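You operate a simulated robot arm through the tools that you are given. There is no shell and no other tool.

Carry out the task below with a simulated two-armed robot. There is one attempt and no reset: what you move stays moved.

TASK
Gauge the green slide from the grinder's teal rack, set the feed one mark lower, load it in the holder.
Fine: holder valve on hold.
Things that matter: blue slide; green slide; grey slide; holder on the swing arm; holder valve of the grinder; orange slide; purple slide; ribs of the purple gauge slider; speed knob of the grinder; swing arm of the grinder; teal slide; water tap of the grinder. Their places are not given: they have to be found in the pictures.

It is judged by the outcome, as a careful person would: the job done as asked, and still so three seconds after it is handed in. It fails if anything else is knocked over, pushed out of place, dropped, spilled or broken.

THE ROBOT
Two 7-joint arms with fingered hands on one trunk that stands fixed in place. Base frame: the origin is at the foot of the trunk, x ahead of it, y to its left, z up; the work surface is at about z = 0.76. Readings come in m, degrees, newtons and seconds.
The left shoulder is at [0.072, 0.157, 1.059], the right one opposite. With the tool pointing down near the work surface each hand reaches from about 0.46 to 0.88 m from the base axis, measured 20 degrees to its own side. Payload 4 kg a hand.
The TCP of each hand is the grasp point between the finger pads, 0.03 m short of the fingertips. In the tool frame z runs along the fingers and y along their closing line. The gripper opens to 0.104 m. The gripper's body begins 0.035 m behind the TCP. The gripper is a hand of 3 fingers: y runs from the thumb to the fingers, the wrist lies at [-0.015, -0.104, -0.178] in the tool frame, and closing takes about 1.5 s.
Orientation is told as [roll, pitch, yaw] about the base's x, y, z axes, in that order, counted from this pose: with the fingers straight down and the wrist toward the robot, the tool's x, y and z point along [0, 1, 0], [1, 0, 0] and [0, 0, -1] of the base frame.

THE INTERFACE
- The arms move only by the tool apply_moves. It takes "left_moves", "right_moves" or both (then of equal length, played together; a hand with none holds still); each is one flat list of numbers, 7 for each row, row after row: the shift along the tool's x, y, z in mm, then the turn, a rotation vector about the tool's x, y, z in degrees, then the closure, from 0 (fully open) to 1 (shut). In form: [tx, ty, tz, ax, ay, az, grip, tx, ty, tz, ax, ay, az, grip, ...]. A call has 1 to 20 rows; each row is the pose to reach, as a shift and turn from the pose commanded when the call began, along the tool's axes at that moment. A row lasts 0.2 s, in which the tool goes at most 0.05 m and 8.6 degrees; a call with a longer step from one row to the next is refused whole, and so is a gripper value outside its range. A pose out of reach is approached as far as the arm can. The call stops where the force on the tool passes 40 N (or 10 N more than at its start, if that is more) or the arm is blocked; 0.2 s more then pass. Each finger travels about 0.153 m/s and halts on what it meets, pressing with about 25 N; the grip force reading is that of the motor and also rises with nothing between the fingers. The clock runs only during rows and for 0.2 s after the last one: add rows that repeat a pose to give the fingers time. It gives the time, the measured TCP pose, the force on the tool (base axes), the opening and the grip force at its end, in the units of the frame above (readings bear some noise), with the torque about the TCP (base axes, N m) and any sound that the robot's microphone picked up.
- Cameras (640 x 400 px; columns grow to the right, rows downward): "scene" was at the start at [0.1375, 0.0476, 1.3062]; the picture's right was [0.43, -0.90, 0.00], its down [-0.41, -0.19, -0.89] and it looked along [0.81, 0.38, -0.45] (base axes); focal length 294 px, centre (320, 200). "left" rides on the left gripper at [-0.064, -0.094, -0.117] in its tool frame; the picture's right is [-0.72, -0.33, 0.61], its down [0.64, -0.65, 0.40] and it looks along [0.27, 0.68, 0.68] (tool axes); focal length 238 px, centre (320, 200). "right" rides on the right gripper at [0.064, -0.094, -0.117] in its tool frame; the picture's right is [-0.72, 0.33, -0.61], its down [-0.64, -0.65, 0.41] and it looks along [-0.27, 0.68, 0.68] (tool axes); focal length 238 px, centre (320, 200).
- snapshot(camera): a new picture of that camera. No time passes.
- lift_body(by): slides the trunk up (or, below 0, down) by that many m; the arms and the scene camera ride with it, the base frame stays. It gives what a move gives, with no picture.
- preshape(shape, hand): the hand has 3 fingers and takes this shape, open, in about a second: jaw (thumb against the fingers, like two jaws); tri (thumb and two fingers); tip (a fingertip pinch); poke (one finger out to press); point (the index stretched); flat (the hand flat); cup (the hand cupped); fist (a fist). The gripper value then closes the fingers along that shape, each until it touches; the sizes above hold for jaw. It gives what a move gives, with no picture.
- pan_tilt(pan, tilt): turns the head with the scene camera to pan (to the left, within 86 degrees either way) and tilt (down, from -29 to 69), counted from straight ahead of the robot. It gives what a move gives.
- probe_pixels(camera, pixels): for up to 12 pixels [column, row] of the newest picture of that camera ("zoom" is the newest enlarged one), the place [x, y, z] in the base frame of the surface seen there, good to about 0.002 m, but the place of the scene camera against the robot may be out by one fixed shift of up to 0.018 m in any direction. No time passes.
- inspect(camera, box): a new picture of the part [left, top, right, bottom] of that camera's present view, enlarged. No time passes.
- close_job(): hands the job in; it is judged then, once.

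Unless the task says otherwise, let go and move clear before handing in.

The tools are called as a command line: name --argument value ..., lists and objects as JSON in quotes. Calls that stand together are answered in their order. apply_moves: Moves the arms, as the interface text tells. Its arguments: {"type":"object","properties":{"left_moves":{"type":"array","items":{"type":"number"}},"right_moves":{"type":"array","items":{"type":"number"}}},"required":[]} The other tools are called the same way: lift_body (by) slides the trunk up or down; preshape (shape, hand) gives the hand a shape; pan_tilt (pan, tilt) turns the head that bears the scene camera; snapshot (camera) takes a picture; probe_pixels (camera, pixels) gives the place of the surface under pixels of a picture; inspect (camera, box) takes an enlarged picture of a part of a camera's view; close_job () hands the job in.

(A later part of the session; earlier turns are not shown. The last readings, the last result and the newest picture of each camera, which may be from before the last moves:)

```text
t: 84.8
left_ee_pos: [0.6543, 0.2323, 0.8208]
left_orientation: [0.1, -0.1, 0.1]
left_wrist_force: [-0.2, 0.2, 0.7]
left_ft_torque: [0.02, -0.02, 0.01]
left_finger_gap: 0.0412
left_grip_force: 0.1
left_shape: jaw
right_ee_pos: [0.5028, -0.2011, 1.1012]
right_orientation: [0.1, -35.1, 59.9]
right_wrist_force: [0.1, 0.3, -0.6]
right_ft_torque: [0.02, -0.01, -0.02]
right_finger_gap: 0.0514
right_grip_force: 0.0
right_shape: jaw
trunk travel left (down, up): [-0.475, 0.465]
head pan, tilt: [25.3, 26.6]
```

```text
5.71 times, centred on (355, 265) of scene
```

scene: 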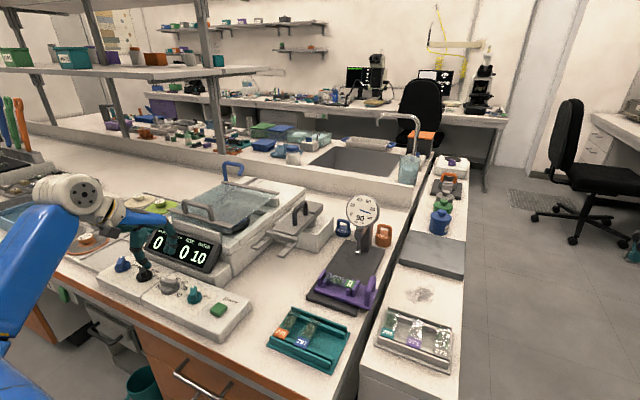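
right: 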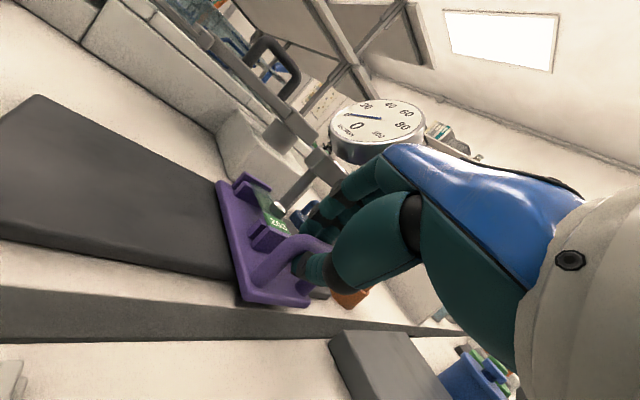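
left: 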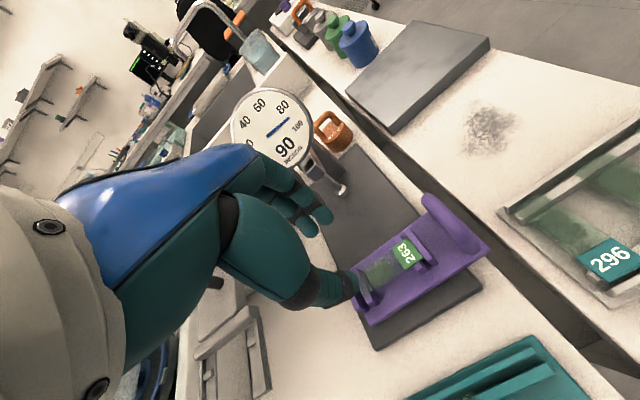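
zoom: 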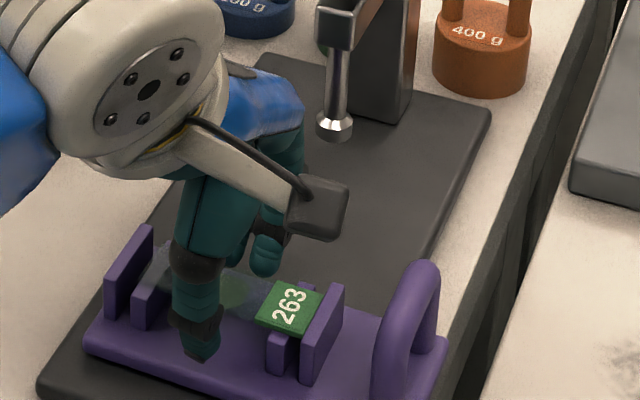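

Label is within a few pixels of its place in the earlier good cradle. Lowering 3 mm and closing gradually.

apply_moves --left_moves '[0, 0, 0, 0, 0, 0, 0.66, 0, 0, 1.5, 0, 0, 0, 0.7, 0, 0, 3, 0, 0, 0, 0.74, 0, 0, 3, 0, 0, 0, 0.76, 0, 0, 3, 0, 0, 0, 0.77, 0, 0, 3, 0, 0, 0, 0.77]'

inspect --camera "left" --box '[300, 190, 400, 270]'

inspect --camera "scene" --box '[310, 230, 400, 300]'

```text
t: 86.2
left_ee_pos: [0.6534, 0.2326, 0.8188]
left_orientation: [0.1, 0.1, -0.1]
left_wrist_force: [0.1, -0.3, -0.9]
left_ft_torque: [-0.01, -0.01, -0.01]
left_finger_gap: 0.0239
left_grip_force: 0.1
left_shape: jaw
right_ee_pos: [0.5032, -0.201, 1.1006]
right_orientation: [0.1, -35.1, 59.9]
right_wrist_force: [0.0, 0.3, -0.3]
right_ft_torque: [-0.01, 0.01, 0.0]
right_finger_gap: 0.0517
right_grip_force: 0.2
right_shape: jaw
trunk travel left (down, up): [-0.475, 0.465]
head pan, tilt: [25.3, 26.6]
```

```text
5.00 times, centred on (350, 230) of left
```

zoom: 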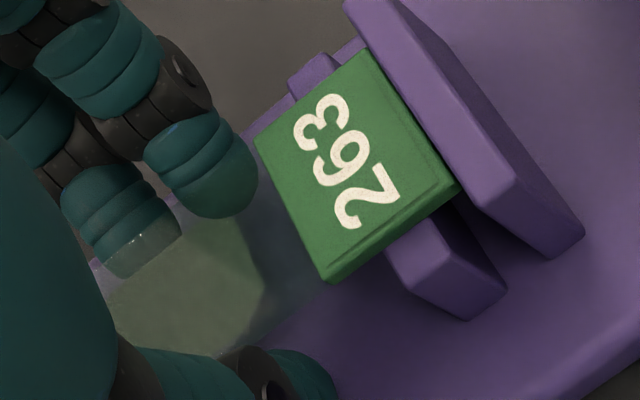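

```text
5.71 times, centred on (355, 265) of scene
```

zoom: 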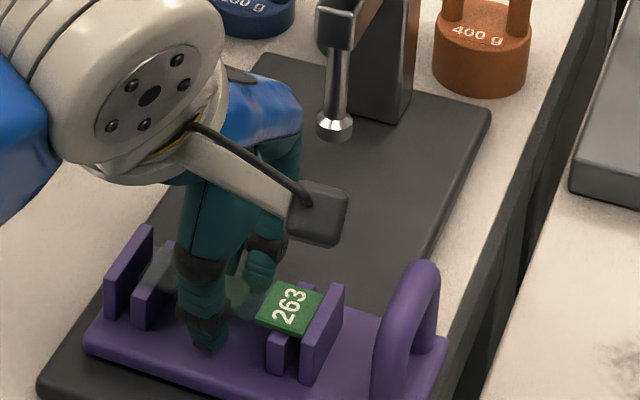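

About 1.5 mm more to match. Lowering that and closing to 0.80.

apply_moves --left_moves '[0, 0, 1.5, 0, 0, 0, 0.77, 0, 0, 1.5, 0, 0, 0, 0.775, 0, 0, 1.5, 0, 0, 0, 0.78, 0, 0, 1.5, 0, 0, 0, 0.785, 0, 0, 1.5, 0, 0, 0, 0.79, 0, 0, 1.5, 0, 0, 0, 0.795, 0, 0, 1.5, 0, 0, 0, 0.8, 0, 0, 1.5, 0, 0, 0, 0.8]'

inspect --camera "left" --box '[300, 190, 400, 270]'

inspect --camera "scene" --box '[310, 230, 400, 300]'

```text
t: 88.0
left_ee_pos: [0.654, 0.2312, 0.8169]
left_orientation: [0.1, 0.0, 0.1]
left_wrist_force: [0.0, 1.0, -0.6]
left_ft_torque: [0.03, 0.01, -0.01]
left_finger_gap: 0.0217
left_grip_force: 0.0
left_shape: jaw
right_ee_pos: [0.503, -0.1989, 1.1018]
right_orientation: [0.1, -35.1, 59.9]
right_wrist_force: [-0.5, 0.0, -0.5]
right_ft_torque: [0.03, 0.0, 0.03]
right_finger_gap: 0.0517
right_grip_force: 0.1
right_shape: jaw
trunk travel left (down, up): [-0.475, 0.465]
head pan, tilt: [25.3, 26.6]
```

```text
5.00 times, centred on (350, 230) of left
```

zoom: 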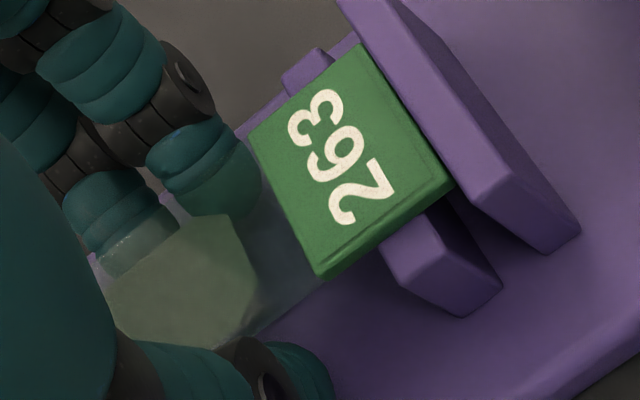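

```text
5.71 times, centred on (355, 265) of scene
```

zoom: 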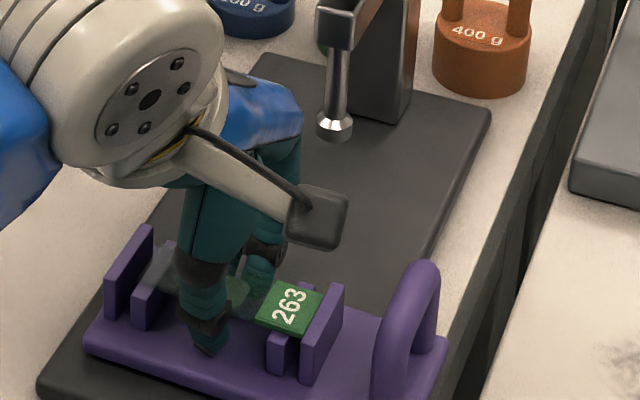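

Label now coincides with the earlier cradle position. Closing to 0.82 and lifting 6 mm to test.

apply_moves --left_moves '[0, 0, 0, 0, 0, 0, 0.805, 0, 0, 0, 0, 0, 0, 0.81, 0, 0, 0, 0, 0, 0, 0.815, 0, 0, 0, 0, 0, 0, 0.82, 0, 0, 0, 0, 0, 0, 0.82, 0, 0, -2, 0, 0, 0, 0.82, 0, 0, -4, 0, 0, 0, 0.82, 0, 0, -6, 0, 0, 0, 0.82, 0, 0, -6, 0, 0, 0, 0.82]'

inspect --camera "left" --box '[300, 190, 400, 270]'

inspect --camera "scene" --box '[310, 230, 400, 300]'

```text
t: 90.0
left_ee_pos: [0.6548, 0.2318, 0.8249]
left_orientation: [0.1, 0.0, -0.1]
left_wrist_force: [-0.7, -0.9, 0.1]
left_ft_torque: [-0.03, 0.0, -0.01]
left_finger_gap: 0.0187
left_grip_force: 0.0
left_shape: jaw
right_ee_pos: [0.5018, -0.2018, 1.1022]
right_orientation: [0.2, -35.1, 60.0]
right_wrist_force: [-0.8, 0.2, -0.3]
right_ft_torque: [0.02, 0.01, -0.02]
right_finger_gap: 0.0514
right_grip_force: 0.1
right_shape: jaw
trunk travel left (down, up): [-0.475, 0.465]
head pan, tilt: [25.3, 26.6]
```

```text
5.00 times, centred on (350, 230) of left
```

zoom: 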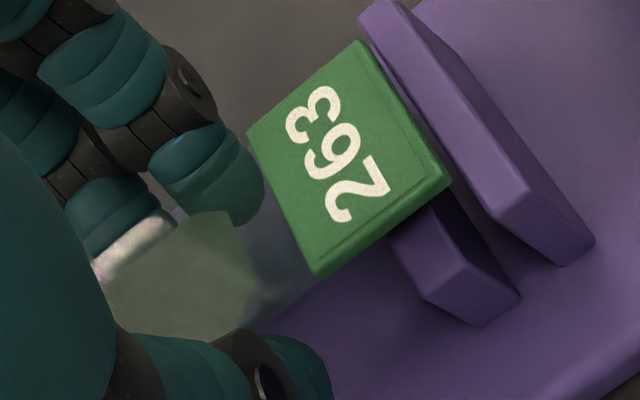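

```text
5.71 times, centred on (355, 265) of scene
```

zoom: 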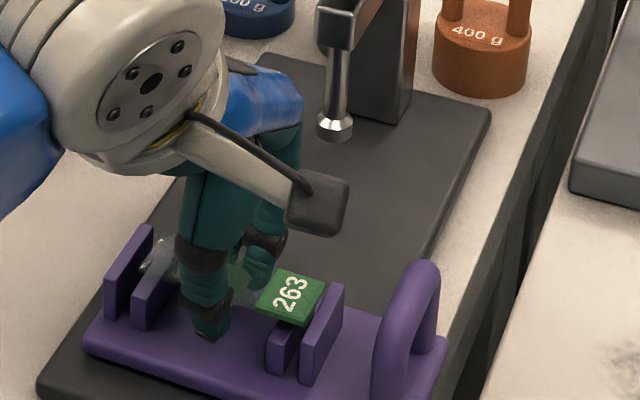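

Lifted with the hand. Checking it is level.

inspect --camera "left" --box '[300, 190, 400, 270]'

probe_pixels --camera "zoom" --pixels '[[255, 134], [360, 48], [447, 182], [323, 268], [340, 155], [300, 90], [385, 225], [290, 200], [405, 115]]'

```text
5.00 times, centred on (350, 230) of left
```

zoom: 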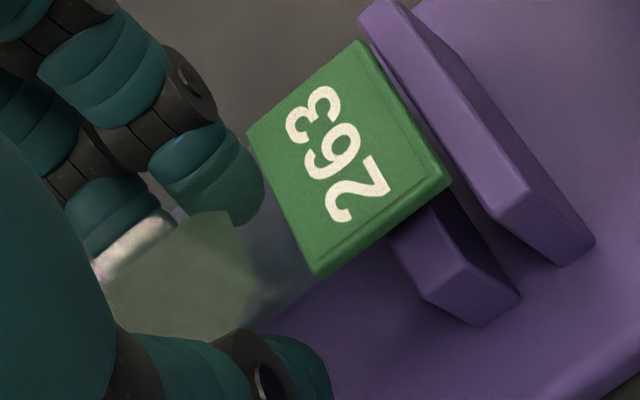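

```text
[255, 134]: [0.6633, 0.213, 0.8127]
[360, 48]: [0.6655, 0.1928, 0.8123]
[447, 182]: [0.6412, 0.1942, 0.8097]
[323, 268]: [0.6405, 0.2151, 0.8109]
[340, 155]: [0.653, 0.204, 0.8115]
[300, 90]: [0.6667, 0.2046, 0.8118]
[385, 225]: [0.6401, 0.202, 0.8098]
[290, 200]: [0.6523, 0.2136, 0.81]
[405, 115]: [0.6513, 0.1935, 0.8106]
```

Level within ~4°, secure. Lifting to z≈0.955.

apply_moves --left_moves '[0, 0, -6, 0, 0, 0, 0.82, 0, 0, -15, 0, 0, 0, 0.82, 0, 0, -26, 0, 0, 0, 0.82, 0, 0, -38, 0, 0, 0, 0.82, 0, 0, -50, 0, 0, 0, 0.82, 0, 0, -62, 0, 0, 0, 0.82, 0, 0, -75, 0, 0, 0, 0.82, 0, 0, -88, 0, 0, 0, 0.82, 0, 0, -101, 0, 0, 0, 0.82, 0, 0, -114, 0, 0, 0, 0.82, 0, 0, -124, 0, 0, 0, 0.82, 0, 0, -130, 0, 0, 0, 0.82, 0, 0, -130, 0, 0, 0, 0.82]'

inspect --camera "left" --box '[280, 170, 420, 280]'

snapshot --camera "left"

snapshot --camera "scene"

```text
t: 92.8
left_ee_pos: [0.6545, 0.2307, 0.9533]
left_orientation: [0.1, 0.0, 0.0]
left_wrist_force: [0.3, 0.5, -0.7]
left_ft_torque: [0.0, -0.04, -0.04]
left_finger_gap: 0.0191
left_grip_force: 0.1
left_shape: jaw
right_ee_pos: [0.5017, -0.2009, 1.1021]
right_orientation: [0.1, -35.0, 59.8]
right_wrist_force: [0.5, -0.8, 0.2]
right_ft_torque: [0.0, -0.04, 0.02]
right_finger_gap: 0.0514
right_grip_force: 0.0
right_shape: jaw
trunk travel left (down, up): [-0.475, 0.465]
head pan, tilt: [25.3, 26.6]
```

```text
3.64 times, centred on (350, 225) of left
```

zoom: 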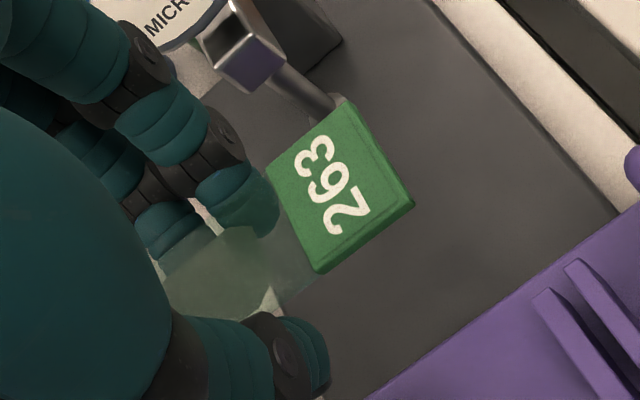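

```text
taken
```

left: 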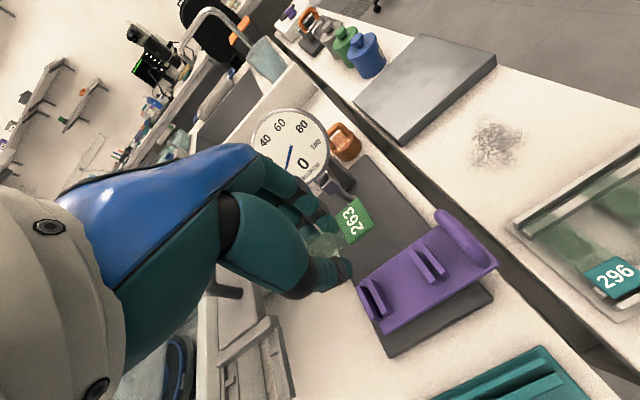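

```text
taken
```

scene: 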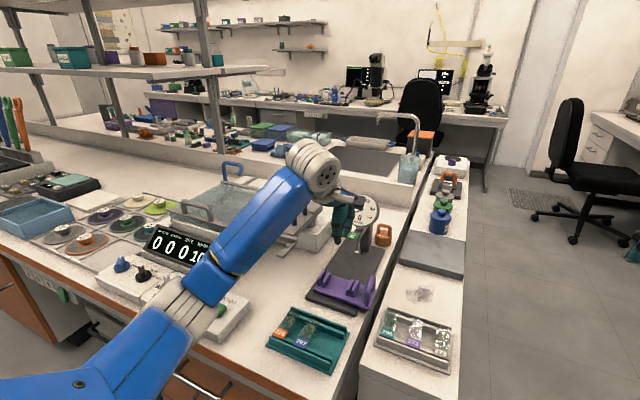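

Slide still cradled. Moving over the holder seat (target slide centre ≈(0.620, 0.400)) at height, with gentle ramps.

apply_moves --left_moves '[5, -1, 0, 0, 0, 0, 0.82, 14, -2.8, 0, 0, 0, 0, 0.82, 27, -5.3, 0, 0, 0, 0, 0.82, 43, -8.4, 0, 0, 0, 0, 0.82, 60, -11.8, 0, 0, 0, 0, 0.82, 77, -15.1, 0, 0, 0, 0, 0.82, 94, -18.5, 0, 0, 0, 0, 0.82, 111, -21.8, 0, 0, 0, 0, 0.82, 127, -25, 0, 0, 0, 0, 0.82, 141, -27.7, 0, 0, 0, 0, 0.82, 153, -30, 0, 0, 0, 0, 0.82, 162, -31.8, 0, 0, 0, 0, 0.82, 167, -32.8, 0, 0, 0, 0, 0.82, 168, -33, 0, 0, 0, 0, 0.82, 168, -33, 0, 0, 0, 0, 0.82]'

snapshot --camera "left"

inspect --camera "left" --box '[280, 170, 420, 310]'

inspect --camera "scene" --box '[230, 170, 350, 270]'

```text
t: 96.0
left_ee_pos: [0.6203, 0.4004, 0.9538]
left_orientation: [0.2, 0.0, 0.0]
left_wrist_force: [-0.5, -0.1, 0.1]
left_ft_torque: [0.02, 0.02, -0.02]
left_finger_gap: 0.0191
left_grip_force: 0.1
left_shape: jaw
right_ee_pos: [0.5027, -0.1992, 1.1013]
right_orientation: [0.2, -35.0, 59.9]
right_wrist_force: [-0.3, 0.0, -1.0]
right_ft_torque: [0.03, 0.0, 0.0]
right_finger_gap: 0.0517
right_grip_force: 0.0
right_shape: jaw
trunk travel left (down, up): [-0.475, 0.465]
head pan, tilt: [25.3, 26.6]
```

```text
taken
```

left: 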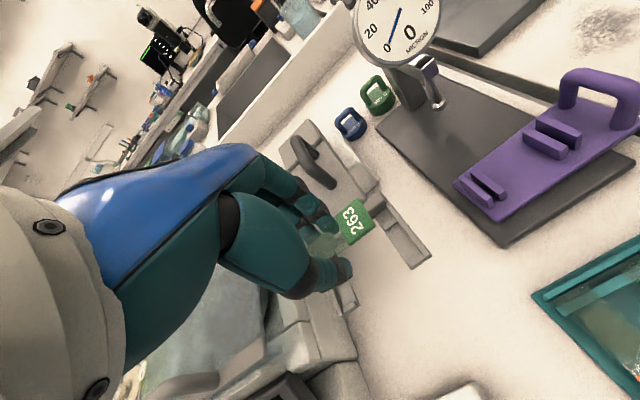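

```text
2.86 times, centred on (350, 240) of left
```

zoom: 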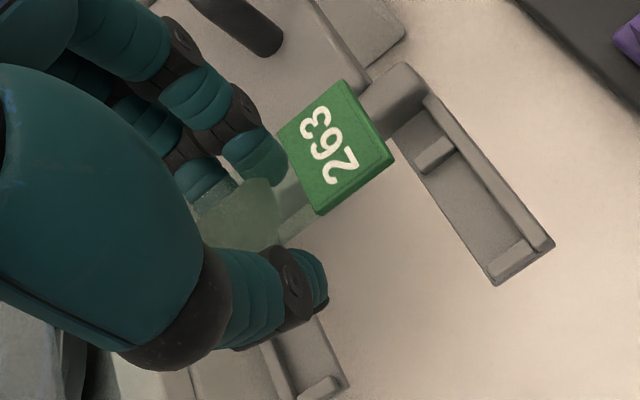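

```text
4.00 times, centred on (290, 220) of scene
```

zoom: 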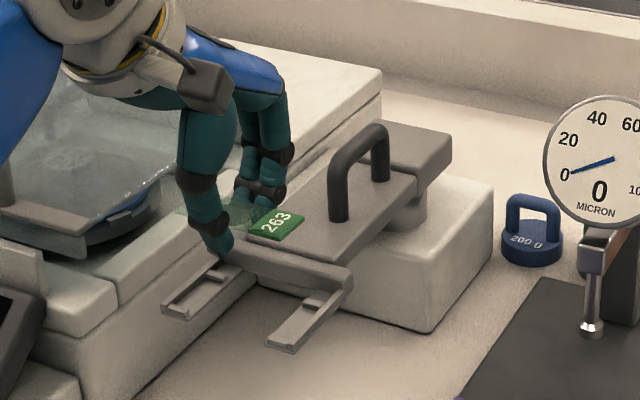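

Measuring the seat features from this closer view.

inspect --camera "left" --box '[360, 180, 440, 275]'

probe_pixels --camera "zoom" --pixels '[[330, 180], [310, 195], [350, 165], [335, 200], [435, 300], [460, 330], [400, 350], [425, 315], [440, 340], [370, 245], [400, 240], [490, 300]]'

probe_pixels --camera "zoom" --pixels '[[325, 60], [290, 95], [270, 150], [420, 180], [440, 200], [395, 200], [385, 270], [445, 290], [320, 165], [345, 205], [468, 305], [410, 335]]'

```text
4.21 times, centred on (400, 228) of left
```

zoom: 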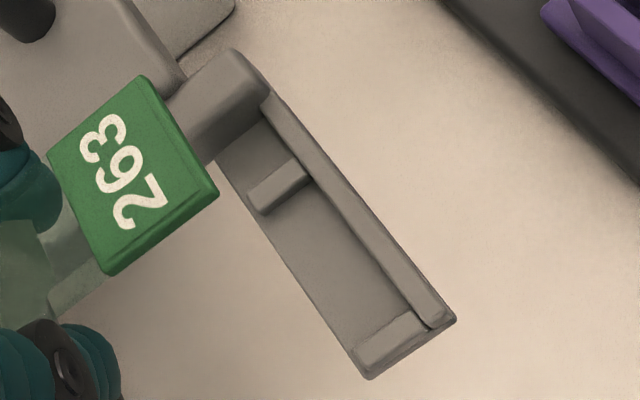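

```text
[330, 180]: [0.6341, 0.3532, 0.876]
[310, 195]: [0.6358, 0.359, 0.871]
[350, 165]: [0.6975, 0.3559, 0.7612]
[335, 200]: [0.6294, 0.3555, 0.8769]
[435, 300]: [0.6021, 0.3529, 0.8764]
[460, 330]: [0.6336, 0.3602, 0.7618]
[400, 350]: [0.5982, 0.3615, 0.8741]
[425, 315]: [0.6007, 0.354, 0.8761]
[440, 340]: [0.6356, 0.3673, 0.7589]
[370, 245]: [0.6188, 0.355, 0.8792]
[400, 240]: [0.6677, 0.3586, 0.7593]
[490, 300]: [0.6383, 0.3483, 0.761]
```

```text
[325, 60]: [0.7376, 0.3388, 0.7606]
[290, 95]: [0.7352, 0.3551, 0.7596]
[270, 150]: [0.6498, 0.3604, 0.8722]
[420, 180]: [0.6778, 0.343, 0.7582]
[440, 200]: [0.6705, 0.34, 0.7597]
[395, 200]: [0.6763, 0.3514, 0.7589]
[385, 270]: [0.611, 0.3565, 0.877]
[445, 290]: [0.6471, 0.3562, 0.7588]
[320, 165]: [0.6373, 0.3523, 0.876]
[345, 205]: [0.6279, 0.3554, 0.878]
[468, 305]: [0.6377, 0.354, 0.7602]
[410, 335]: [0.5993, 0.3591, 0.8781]
```

probe_pixels --camera "zoom" --pixels '[[278, 185], [266, 210], [308, 183], [290, 203], [280, 212], [256, 192], [358, 352], [403, 314], [380, 330], [375, 340], [390, 335], [365, 370]]'

probe_pixels --camera "zoom" --pixels '[[55, 152], [138, 83], [210, 192], [115, 266], [130, 170], [300, 240], [330, 290], [350, 230], [370, 255], [225, 160], [265, 250], [200, 100]]'

```text
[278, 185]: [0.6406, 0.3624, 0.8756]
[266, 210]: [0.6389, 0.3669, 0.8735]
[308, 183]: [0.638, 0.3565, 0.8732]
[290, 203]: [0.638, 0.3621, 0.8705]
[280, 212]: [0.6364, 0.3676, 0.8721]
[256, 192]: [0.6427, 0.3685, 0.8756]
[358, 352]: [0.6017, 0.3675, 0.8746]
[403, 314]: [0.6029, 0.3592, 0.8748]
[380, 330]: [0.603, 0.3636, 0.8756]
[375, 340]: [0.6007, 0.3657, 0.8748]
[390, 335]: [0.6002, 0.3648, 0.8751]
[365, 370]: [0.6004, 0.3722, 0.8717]
```

```text
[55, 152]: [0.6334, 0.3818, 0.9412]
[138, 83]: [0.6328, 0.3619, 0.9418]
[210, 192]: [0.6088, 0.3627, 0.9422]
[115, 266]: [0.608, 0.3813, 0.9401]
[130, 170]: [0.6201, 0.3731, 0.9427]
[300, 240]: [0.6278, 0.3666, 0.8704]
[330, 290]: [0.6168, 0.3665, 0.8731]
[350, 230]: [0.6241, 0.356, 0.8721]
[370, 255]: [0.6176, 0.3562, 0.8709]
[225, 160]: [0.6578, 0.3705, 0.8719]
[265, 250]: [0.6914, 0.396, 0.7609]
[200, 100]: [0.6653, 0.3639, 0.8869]
```

Seat: x 0.6035–0.6375, y 0.356–0.4435, shelf z 0.8715; the slide (x 0.608–0.633, y from 0.362) is right above it. I'll shift 2 mm forward-to-robot for finger clearance and lower 55 mm.

apply_moves --left_moves '[-0.5, -1, 4, 0, 0, 0, 0.82, -1, -2, 10, 0, 0, 0, 0.82, -1, -2, 17, 0, 0, 0, 0.82, -1, -2, 25, 0, 0, 0, 0.82, -1, -2, 33, 0, 0, 0, 0.82, -1, -2, 41, 0, 0, 0, 0.82, -1, -2, 48, 0, 0, 0, 0.82, -1, -2, 53, 0, 0, 0, 0.82, -1, -2, 55, 0, 0, 0, 0.82, -1, -2, 55, 0, 0, 0, 0.82]'

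inspect --camera "left" --box '[280, 170, 420, 290]'

inspect --camera "scene" --box '[240, 190, 330, 270]'

```text
t: 98.2
left_ee_pos: [0.6191, 0.4005, 0.8983]
left_orientation: [0.1, 0.0, 0.0]
left_wrist_force: [0.4, 0.2, 1.3]
left_ft_torque: [-0.01, 0.0, -0.02]
left_finger_gap: 0.0188
left_grip_force: 0.0
left_shape: jaw
right_ee_pos: [0.5027, -0.201, 1.1026]
right_orientation: [0.1, -35.0, 60.0]
right_wrist_force: [-0.3, 0.3, -0.7]
right_ft_torque: [0.0, 0.0, 0.02]
right_finger_gap: 0.0514
right_grip_force: 0.1
right_shape: jaw
trunk travel left (down, up): [-0.475, 0.465]
head pan, tilt: [25.3, 26.6]
```

```text
3.33 times, centred on (350, 230) of left
```

zoom: 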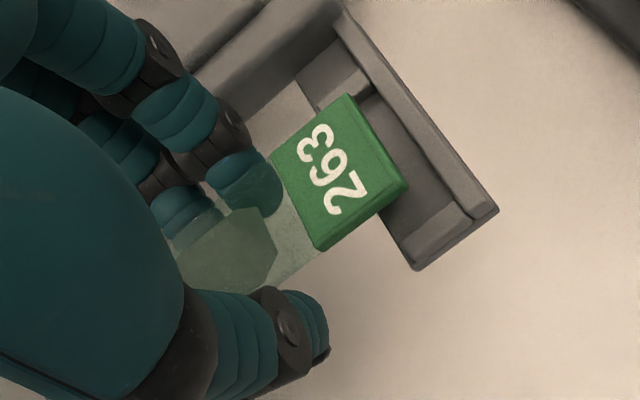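

```text
5.00 times, centred on (285, 230) of scene
```

zoom: 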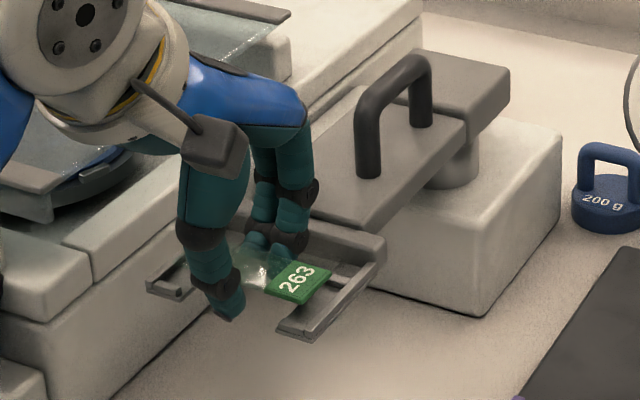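

The slide sits above the seat. Lowering the next 9 mm in small steps, watching force.

apply_moves --left_moves '[0, 0, 2, 0, 0, 0, 0.82, 0, 0, 4, 0, 0, 0, 0.82, 0, 0, 6, 0, 0, 0, 0.82, 0, 0, 8, 0, 0, 0, 0.82, 0, 0, 9, 0, 0, 0, 0.82, 0, 0, 9, 0, 0, 0, 0.82]'

inspect --camera "left" --box '[280, 170, 420, 290]'

probe_pixels --camera "zoom" --pixels '[[278, 155], [347, 100], [402, 186], [322, 245], [335, 170], [425, 215], [450, 180], [440, 230]]'

inspect --camera "scene" --box '[240, 190, 330, 270]'

```text
t: 99.6
left_ee_pos: [0.6168, 0.3996, 0.8919]
left_orientation: [0.1, -0.1, 0.1]
left_wrist_force: [-5.5, 0.6, 6.8]
left_ft_torque: [0.1, -0.23, 0.08]
left_finger_gap: 0.0182
left_grip_force: 0.1
left_shape: jaw
right_ee_pos: [0.5012, -0.2013, 1.1023]
right_orientation: [-0.1, -35.1, 60.0]
right_wrist_force: [0.4, 0.4, 0.0]
right_ft_torque: [-0.02, -0.03, 0.0]
right_finger_gap: 0.0515
right_grip_force: 0.0
right_shape: jaw
trunk travel left (down, up): [-0.475, 0.465]
head pan, tilt: [25.3, 26.6]
```

```text
3.33 times, centred on (350, 230) of left
```

zoom: 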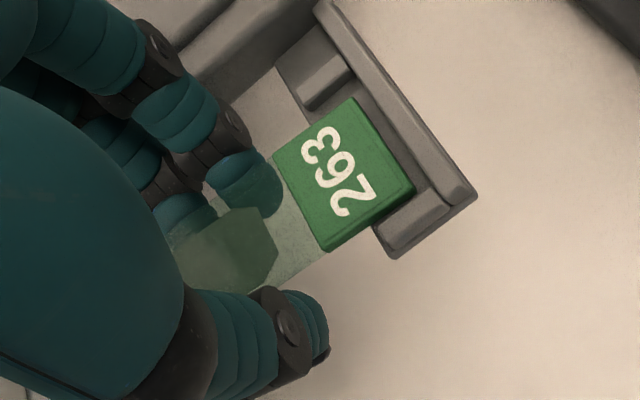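

```text
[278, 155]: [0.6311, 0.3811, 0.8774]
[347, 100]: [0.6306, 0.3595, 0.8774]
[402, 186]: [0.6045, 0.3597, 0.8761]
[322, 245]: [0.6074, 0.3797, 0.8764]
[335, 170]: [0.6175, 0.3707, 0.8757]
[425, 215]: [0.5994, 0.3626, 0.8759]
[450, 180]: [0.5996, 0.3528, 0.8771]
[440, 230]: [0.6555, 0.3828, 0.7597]
```

```text
5.00 times, centred on (285, 230) of scene
```

zoom: 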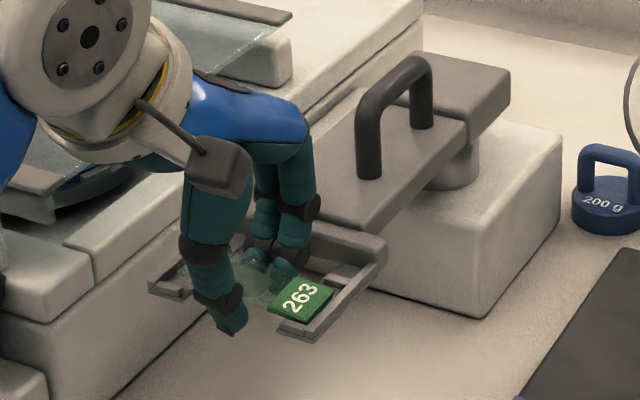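

The rear finger's knuckle is touching the crossbar (−5.5 N x, +6.8 N z) with the slide still ~2 mm above the shelf. I'll back off 3 mm up and 2 mm toward the robot to relieve it, then check.

apply_moves --left_moves '[0, -1, -1.5, 0, 0, 0, 0.82, 0, -2, -3, 0, 0, 0, 0.82, 0, -2, -3, 0, 0, 0, 0.82]'

inspect --camera "left" --box '[280, 170, 420, 290]'

probe_pixels --camera "zoom" --pixels '[[278, 155], [347, 102], [404, 186], [324, 245], [335, 170], [340, 105], [400, 200], [430, 220]]'

inspect --camera "scene" --box '[260, 200, 320, 260]'

```text
t: 100.4
left_ee_pos: [0.6173, 0.3982, 0.8915]
left_orientation: [0.0, 0.1, 0.0]
left_wrist_force: [-1.3, 1.5, 0.5]
left_ft_torque: [0.0, -0.02, 0.02]
left_finger_gap: 0.0187
left_grip_force: 0.2
left_shape: jaw
right_ee_pos: [0.5026, -0.1998, 1.1026]
right_orientation: [0.0, -35.1, 60.0]
right_wrist_force: [0.7, 0.4, -0.3]
right_ft_torque: [0.02, 0.01, -0.01]
right_finger_gap: 0.0517
right_grip_force: 0.0
right_shape: jaw
trunk travel left (down, up): [-0.475, 0.465]
head pan, tilt: [25.3, 26.6]
```

```text
3.33 times, centred on (350, 230) of left
```

zoom: 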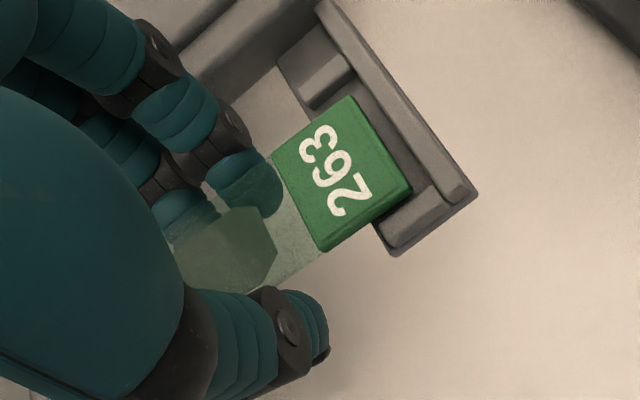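

```text
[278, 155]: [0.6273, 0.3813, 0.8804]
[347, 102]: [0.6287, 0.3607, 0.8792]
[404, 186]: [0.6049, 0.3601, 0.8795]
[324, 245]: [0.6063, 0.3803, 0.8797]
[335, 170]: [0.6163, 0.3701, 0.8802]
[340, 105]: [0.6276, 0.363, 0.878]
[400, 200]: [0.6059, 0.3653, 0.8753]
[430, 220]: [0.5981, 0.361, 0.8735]
```

```text
6.67 times, centred on (290, 230) of scene
```

zoom: 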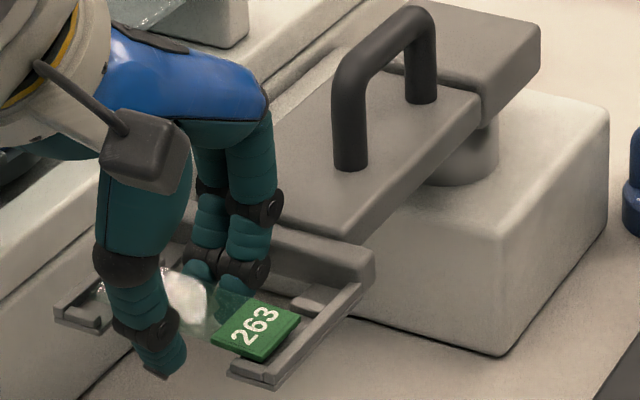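

Contact is relieved. To keep the knuckles above the crossbar I'll raise 12 mm and pitch the hand back 12°, so the slide's front edge lands on the shelf first.

apply_moves --left_moves '[0, 0, -4, 0, 0, 0, 0.82, 0, 0, -8, 0, 0, 0, 0.82, 0, 0, -12, 0, 0, 0, 0.82, 0, 0, -12, -2, 0, 0, 0.82, 0, 0, -12, -5, 0, 0, 0.82, 0, 0, -12, -8, 0, 0, 0.82, 0, 0, -12, -11, 0, 0, 0.82, 0, 0, -12, -12, 0, 0, 0.82, 0, 0, -12, -12, 0, 0, 0.82]'

inspect --camera "left" --box '[280, 170, 420, 290]'

inspect --camera "scene" --box '[250, 190, 330, 260]'

```text
t: 102.4
left_ee_pos: [0.6167, 0.3999, 0.9051]
left_orientation: [0.1, -12.0, -0.1]
left_wrist_force: [-0.2, 0.1, 0.2]
left_ft_torque: [0.03, 0.0, -0.01]
left_finger_gap: 0.0188
left_grip_force: 0.0
left_shape: jaw
right_ee_pos: [0.502, -0.1989, 1.1031]
right_orientation: [0.2, -35.0, 59.9]
right_wrist_force: [0.8, 0.5, 0.3]
right_ft_torque: [-0.02, 0.01, 0.02]
right_finger_gap: 0.0515
right_grip_force: 0.0
right_shape: jaw
trunk travel left (down, up): [-0.475, 0.465]
head pan, tilt: [25.3, 26.6]
```

```text
3.33 times, centred on (350, 230) of left
```

zoom: 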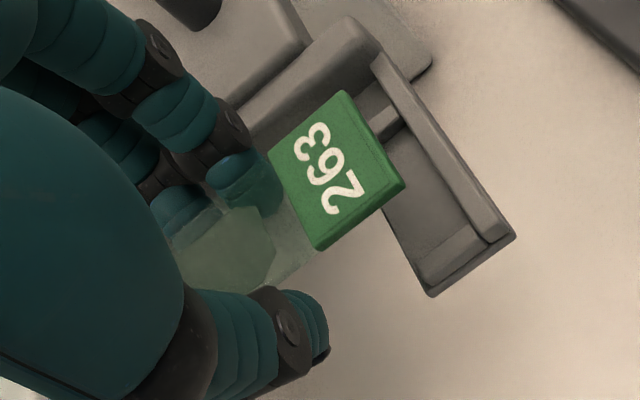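

```text
5.71 times, centred on (290, 225) of scene
```

zoom: 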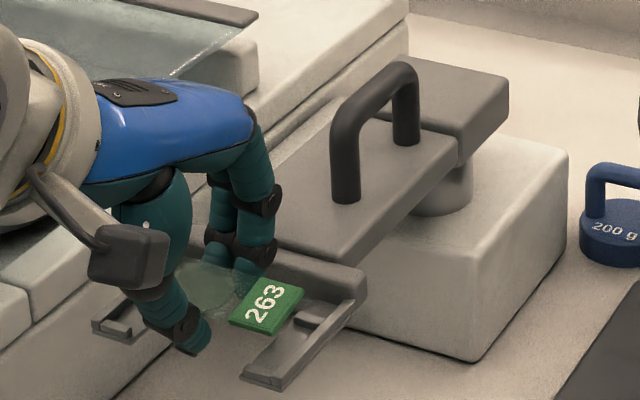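

Still held. Probing the slide's tilt and position.

inspect --camera "left" --box '[280, 170, 420, 290]'

probe_pixels --camera "zoom" --pixels '[[274, 151], [342, 98], [399, 181], [321, 241], [335, 168], [305, 122], [360, 212], [298, 200], [370, 138], [465, 240], [480, 180], [380, 115]]'

```text
3.33 times, centred on (350, 230) of left
```

zoom: 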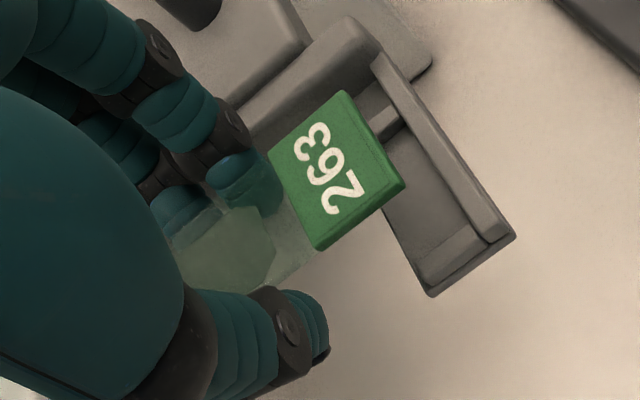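

```text
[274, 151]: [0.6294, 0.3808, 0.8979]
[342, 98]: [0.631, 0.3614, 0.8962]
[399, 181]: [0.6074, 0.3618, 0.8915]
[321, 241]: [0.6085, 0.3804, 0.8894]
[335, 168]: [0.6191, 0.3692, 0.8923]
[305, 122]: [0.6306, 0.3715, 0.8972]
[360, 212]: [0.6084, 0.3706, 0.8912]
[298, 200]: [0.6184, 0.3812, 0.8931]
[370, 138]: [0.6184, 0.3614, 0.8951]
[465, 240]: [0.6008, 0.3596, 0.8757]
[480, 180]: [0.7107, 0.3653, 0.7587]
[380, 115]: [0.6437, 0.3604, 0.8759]
```

Front edge at x≈0.608 (4 mm inside the lip), needing ~15.7 mm down. Lowering 13 mm vertically.

apply_moves --left_moves '[0, -0.6, 2.9, 0, 0, 0, 0.82, 0, -1.2, 5.9, 0, 0, 0, 0.82, 0, -1.9, 8.8, 0, 0, 0, 0.82, 0, -2.4, 11.2, 0, 0, 0, 0.82, 0, -2.7, 12.7, 0, 0, 0, 0.82, 0, -2.7, 12.7, 0, 0, 0, 0.82]'

inspect --camera "left" --box '[280, 170, 420, 290]'

probe_pixels --camera "zoom" --pixels '[[274, 151], [342, 98], [399, 181], [321, 241], [335, 168], [360, 212], [400, 235], [430, 215]]'

inspect --camera "scene" --box '[250, 190, 330, 260]'

```text
t: 103.8
left_ee_pos: [0.6174, 0.3998, 0.8924]
left_orientation: [0.2, -12.0, -0.1]
left_wrist_force: [-0.3, 0.0, 0.0]
left_ft_torque: [0.02, -0.03, 0.02]
left_finger_gap: 0.0189
left_grip_force: 0.2
left_shape: jaw
right_ee_pos: [0.5025, -0.1989, 1.1025]
right_orientation: [0.2, -35.0, 59.9]
right_wrist_force: [0.1, -0.2, 0.0]
right_ft_torque: [0.02, 0.0, 0.01]
right_finger_gap: 0.0519
right_grip_force: 0.1
right_shape: jaw
trunk travel left (down, up): [-0.475, 0.465]
head pan, tilt: [25.3, 26.6]
```

```text
3.33 times, centred on (350, 230) of left
```

zoom: 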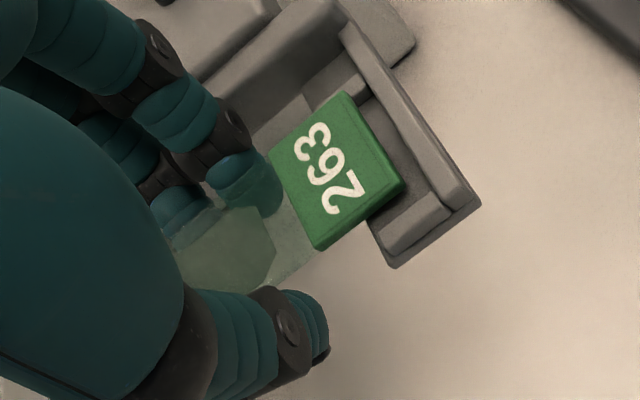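

```text
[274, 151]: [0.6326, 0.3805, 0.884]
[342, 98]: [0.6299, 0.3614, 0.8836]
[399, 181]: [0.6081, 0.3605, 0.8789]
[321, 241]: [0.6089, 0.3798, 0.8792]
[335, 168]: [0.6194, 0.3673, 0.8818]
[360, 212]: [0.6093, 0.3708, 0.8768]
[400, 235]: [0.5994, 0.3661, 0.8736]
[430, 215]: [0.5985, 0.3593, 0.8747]
```

```text
5.71 times, centred on (290, 225) of scene
```

zoom: 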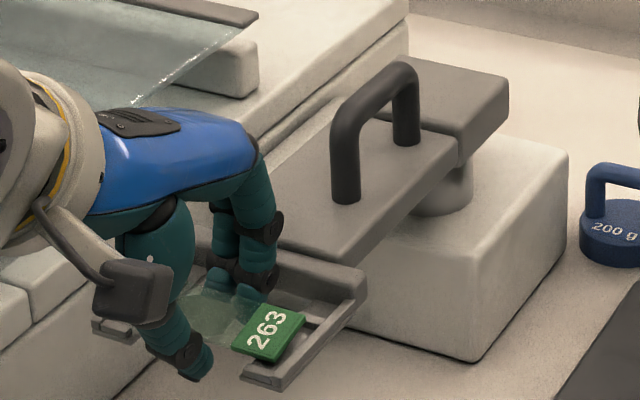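

No contact so far; front edge ~3.7 mm above the shelf. Lowering 4 mm more.

apply_moves --left_moves '[0, -0.3, 1.5, 0, 0, 0, 0.82, 0, -0.6, 2.9, 0, 0, 0, 0.82, 0, -0.8, 3.9, 0, 0, 0, 0.82, 0, -0.8, 3.9, 0, 0, 0, 0.82]'

inspect --camera "left" --box '[280, 170, 420, 290]'

probe_pixels --camera "zoom" --pixels '[[274, 151], [342, 98], [399, 181], [321, 241], [335, 168], [360, 212], [400, 235], [430, 215]]'

inspect --camera "scene" --box '[250, 190, 330, 260]'

```text
t: 104.8
left_ee_pos: [0.6169, 0.3998, 0.8876]
left_orientation: [0.1, -12.0, -0.1]
left_wrist_force: [-2.8, -0.6, 1.0]
left_ft_torque: [0.02, -0.06, 0.01]
left_finger_gap: 0.0186
left_grip_force: 0.1
left_shape: jaw
right_ee_pos: [0.5018, -0.2007, 1.1019]
right_orientation: [0.0, -35.1, 60.0]
right_wrist_force: [-0.6, -1.0, 0.1]
right_ft_torque: [-0.04, 0.01, -0.01]
right_finger_gap: 0.0514
right_grip_force: 0.1
right_shape: jaw
trunk travel left (down, up): [-0.475, 0.465]
head pan, tilt: [25.3, 26.6]
```

```text
3.33 times, centred on (350, 230) of left
```

zoom: 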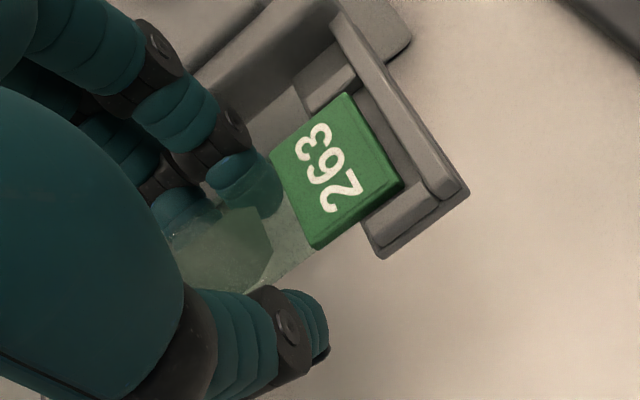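

```text
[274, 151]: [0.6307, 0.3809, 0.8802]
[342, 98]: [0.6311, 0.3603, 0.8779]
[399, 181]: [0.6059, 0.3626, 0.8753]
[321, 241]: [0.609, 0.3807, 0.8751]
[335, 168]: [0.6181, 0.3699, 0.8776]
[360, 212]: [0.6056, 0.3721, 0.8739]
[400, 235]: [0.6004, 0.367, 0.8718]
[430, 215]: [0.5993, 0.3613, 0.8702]
```

```text
5.71 times, centred on (290, 225) of scene
```

zoom: 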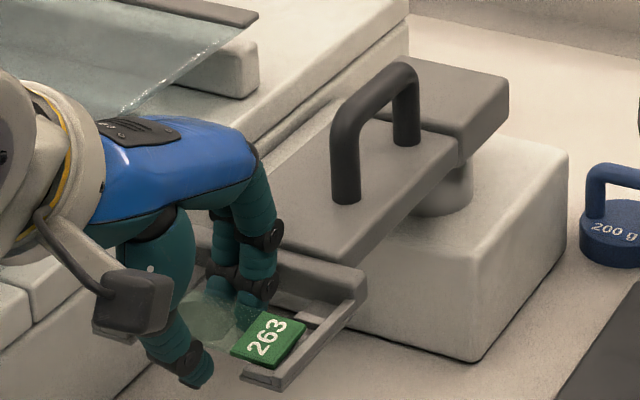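

The front edge is at shelf level (label z 0.875), rear edge ~4 mm up; slight −2.8 N touch at the crossbar. Opening very slowly while easing 1 mm toward the robot.

apply_moves --left_moves '[0, -0.5, 0, 0, 0, 0, 0.82, 0, -0.8, 0, 0, 0, 0, 0.815, 0, -1, 0, 0, 0, 0, 0.81, 0, -1.2, 0, 0, 0, 0, 0.805, 0, -1.4, 0, 0, 0, 0, 0.8, 0, -1.6, 0, 0, 0, 0, 0.795, 0, -1.6, 0, 0, 0, 0, 0.795]'

inspect --camera "left" --box '[280, 170, 420, 290]'

probe_pixels --camera "zoom" --pixels '[[278, 151], [342, 98], [397, 181], [321, 239], [335, 168], [360, 212], [400, 235], [430, 215]]'

inspect --camera "scene" --box '[260, 200, 320, 260]'

```text
t: 106.4
left_ee_pos: [0.6156, 0.4001, 0.8876]
left_orientation: [0.1, -12.0, -0.1]
left_wrist_force: [-0.8, -0.3, 0.1]
left_ft_torque: [0.01, 0.05, 0.02]
left_finger_gap: 0.0204
left_grip_force: 0.1
left_shape: jaw
right_ee_pos: [0.5027, -0.2006, 1.102]
right_orientation: [0.0, -35.1, 59.8]
right_wrist_force: [-0.4, -0.4, 0.2]
right_ft_torque: [0.01, 0.02, -0.01]
right_finger_gap: 0.0517
right_grip_force: 0.1
right_shape: jaw
trunk travel left (down, up): [-0.475, 0.465]
head pan, tilt: [25.3, 26.6]
```

```text
3.33 times, centred on (350, 230) of left
```

zoom: 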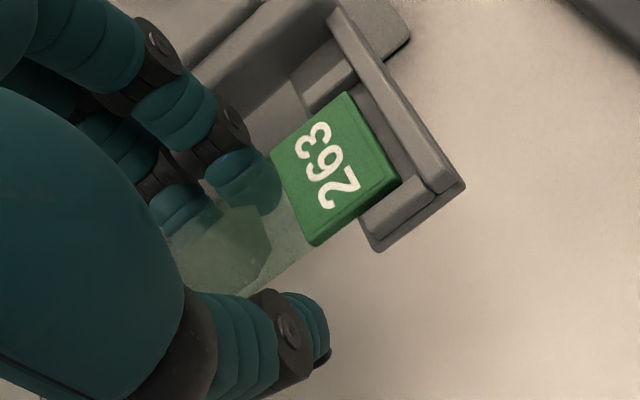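

```text
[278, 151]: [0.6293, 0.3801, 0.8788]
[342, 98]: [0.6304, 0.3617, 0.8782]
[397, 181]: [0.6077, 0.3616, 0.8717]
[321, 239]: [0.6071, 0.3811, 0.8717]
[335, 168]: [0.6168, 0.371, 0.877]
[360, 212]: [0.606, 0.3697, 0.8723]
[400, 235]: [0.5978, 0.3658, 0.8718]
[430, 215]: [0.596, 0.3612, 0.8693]
```

```text
6.67 times, centred on (290, 230) of scene
```

zoom: 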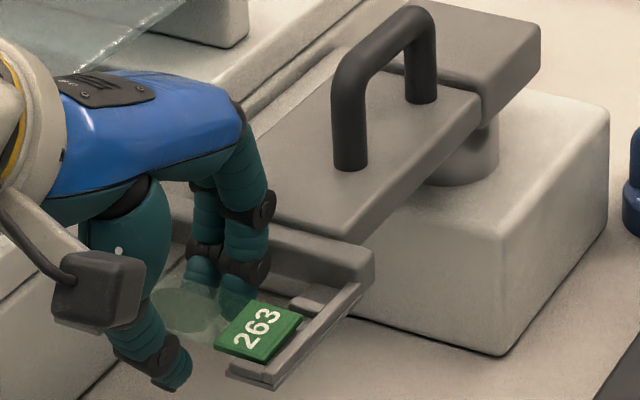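

The front edge now rests on the shelf with the rear still on the finger; forces are near zero. Continue opening slowly.

apply_moves --left_moves '[0, 0, 0, 0, 0, 0, 0.79, 0, -0.2, 0, 0, 0, 0, 0.785, 0, -0.3, 0, 0, 0, 0, 0.78, 0, -0.4, 0, 0, 0, 0, 0.775, 0, -0.5, 0, 0, 0, 0, 0.77, 0, -0.5, 0, 0, 0, 0, 0.77]'

inspect --camera "left" --box '[280, 170, 420, 290]'

probe_pixels --camera "zoom" --pixels '[[278, 151], [342, 98], [397, 179], [318, 238], [335, 168], [310, 125], [370, 140], [290, 190]]'

inspect --camera "scene" --box '[260, 200, 320, 260]'

```text
t: 107.8
left_ee_pos: [0.615, 0.4004, 0.8879]
left_orientation: [0.0, -12.0, -0.1]
left_wrist_force: [-0.9, 0.6, 0.2]
left_ft_torque: [0.02, 0.02, 0.04]
left_finger_gap: 0.0231
left_grip_force: 0.1
left_shape: jaw
right_ee_pos: [0.5019, -0.1995, 1.1025]
right_orientation: [0.0, -35.0, 60.1]
right_wrist_force: [-0.9, 0.2, -0.1]
right_ft_torque: [-0.03, 0.0, 0.03]
right_finger_gap: 0.0514
right_grip_force: 0.1
right_shape: jaw
trunk travel left (down, up): [-0.475, 0.465]
head pan, tilt: [25.3, 26.6]
```

```text
3.33 times, centred on (350, 230) of left
```

zoom: 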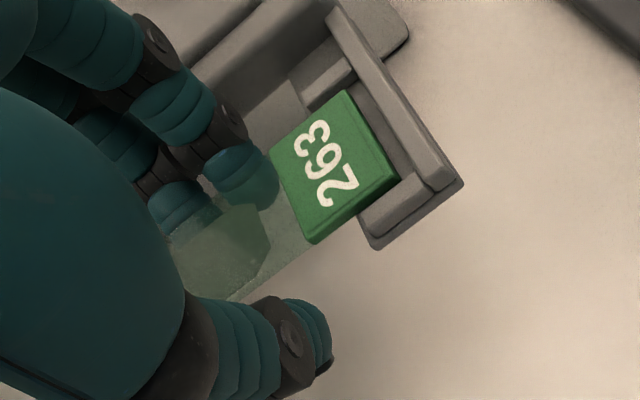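

```text
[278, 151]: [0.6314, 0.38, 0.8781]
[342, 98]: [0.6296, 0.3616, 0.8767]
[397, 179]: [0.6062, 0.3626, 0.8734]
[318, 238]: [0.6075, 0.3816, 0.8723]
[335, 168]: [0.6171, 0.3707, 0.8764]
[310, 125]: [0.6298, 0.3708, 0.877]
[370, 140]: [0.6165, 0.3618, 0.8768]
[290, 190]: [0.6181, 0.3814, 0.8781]
```

```text
6.67 times, centred on (290, 230) of scene
```

zoom: 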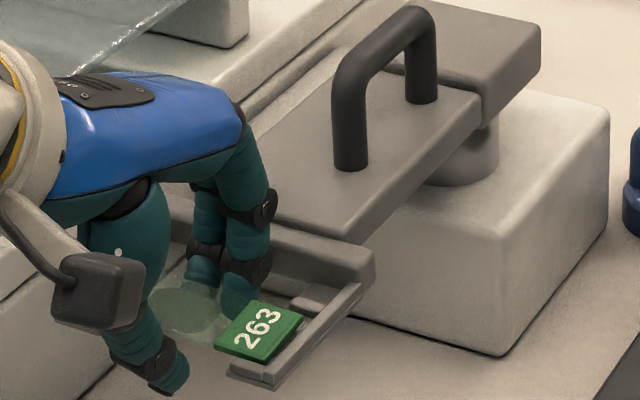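

Nearly flat now (rear 0.877, front ~0.874). Opening a bit more to free the rear edge.

apply_moves --left_moves '[0, 0, 0, 0, 0, 0, 0.765, 0, 0, 0, 0, 0, 0, 0.76, 0, 0, 0, 0, 0, 0, 0.755, 0, 0, 0, 0, 0, 0, 0.75, 0, 0, 0, 0, 0, 0, 0.745, 0, 0, 0, 0, 0, 0, 0.745]'

inspect --camera "left" --box '[280, 170, 420, 290]'

probe_pixels --camera "zoom" --pixels '[[278, 151], [342, 98], [397, 179], [318, 238], [335, 168], [310, 125], [370, 140], [290, 190], [350, 205], [375, 175]]'

inspect --camera "scene" --box '[260, 200, 320, 260]'

```text
t: 109.2
left_ee_pos: [0.6151, 0.3999, 0.8877]
left_orientation: [0.0, -11.9, -0.2]
left_wrist_force: [-2.2, -0.9, 0.1]
left_ft_torque: [0.01, 0.02, 0.02]
left_finger_gap: 0.0253
left_grip_force: 0.3
left_shape: jaw
right_ee_pos: [0.5017, -0.1999, 1.1025]
right_orientation: [0.0, -35.0, 60.0]
right_wrist_force: [0.7, 0.2, 0.5]
right_ft_torque: [-0.02, -0.01, -0.01]
right_finger_gap: 0.0515
right_grip_force: 0.0
right_shape: jaw
trunk travel left (down, up): [-0.475, 0.465]
head pan, tilt: [25.3, 26.6]
```

```text
3.33 times, centred on (350, 230) of left
```

zoom: 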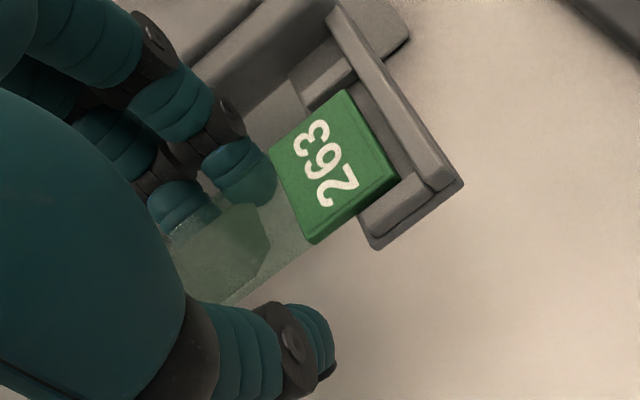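

```text
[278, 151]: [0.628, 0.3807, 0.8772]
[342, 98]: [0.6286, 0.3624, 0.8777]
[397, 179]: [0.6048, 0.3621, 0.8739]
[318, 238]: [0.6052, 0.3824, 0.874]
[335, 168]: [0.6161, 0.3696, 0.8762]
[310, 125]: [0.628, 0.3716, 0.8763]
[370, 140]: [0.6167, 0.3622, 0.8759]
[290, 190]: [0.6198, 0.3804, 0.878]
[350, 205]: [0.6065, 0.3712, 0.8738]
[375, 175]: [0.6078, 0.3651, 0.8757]
```

```text
6.67 times, centred on (290, 230) of scene
```

zoom: 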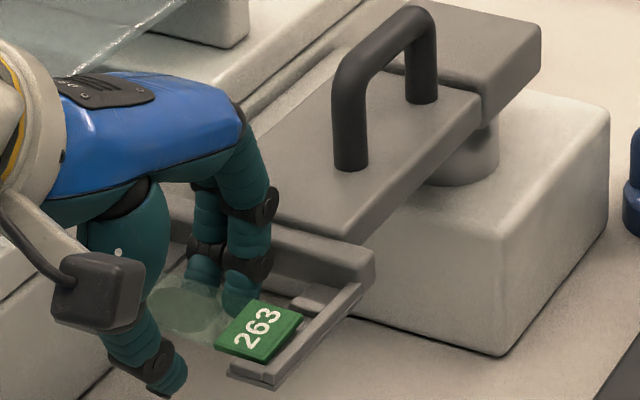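

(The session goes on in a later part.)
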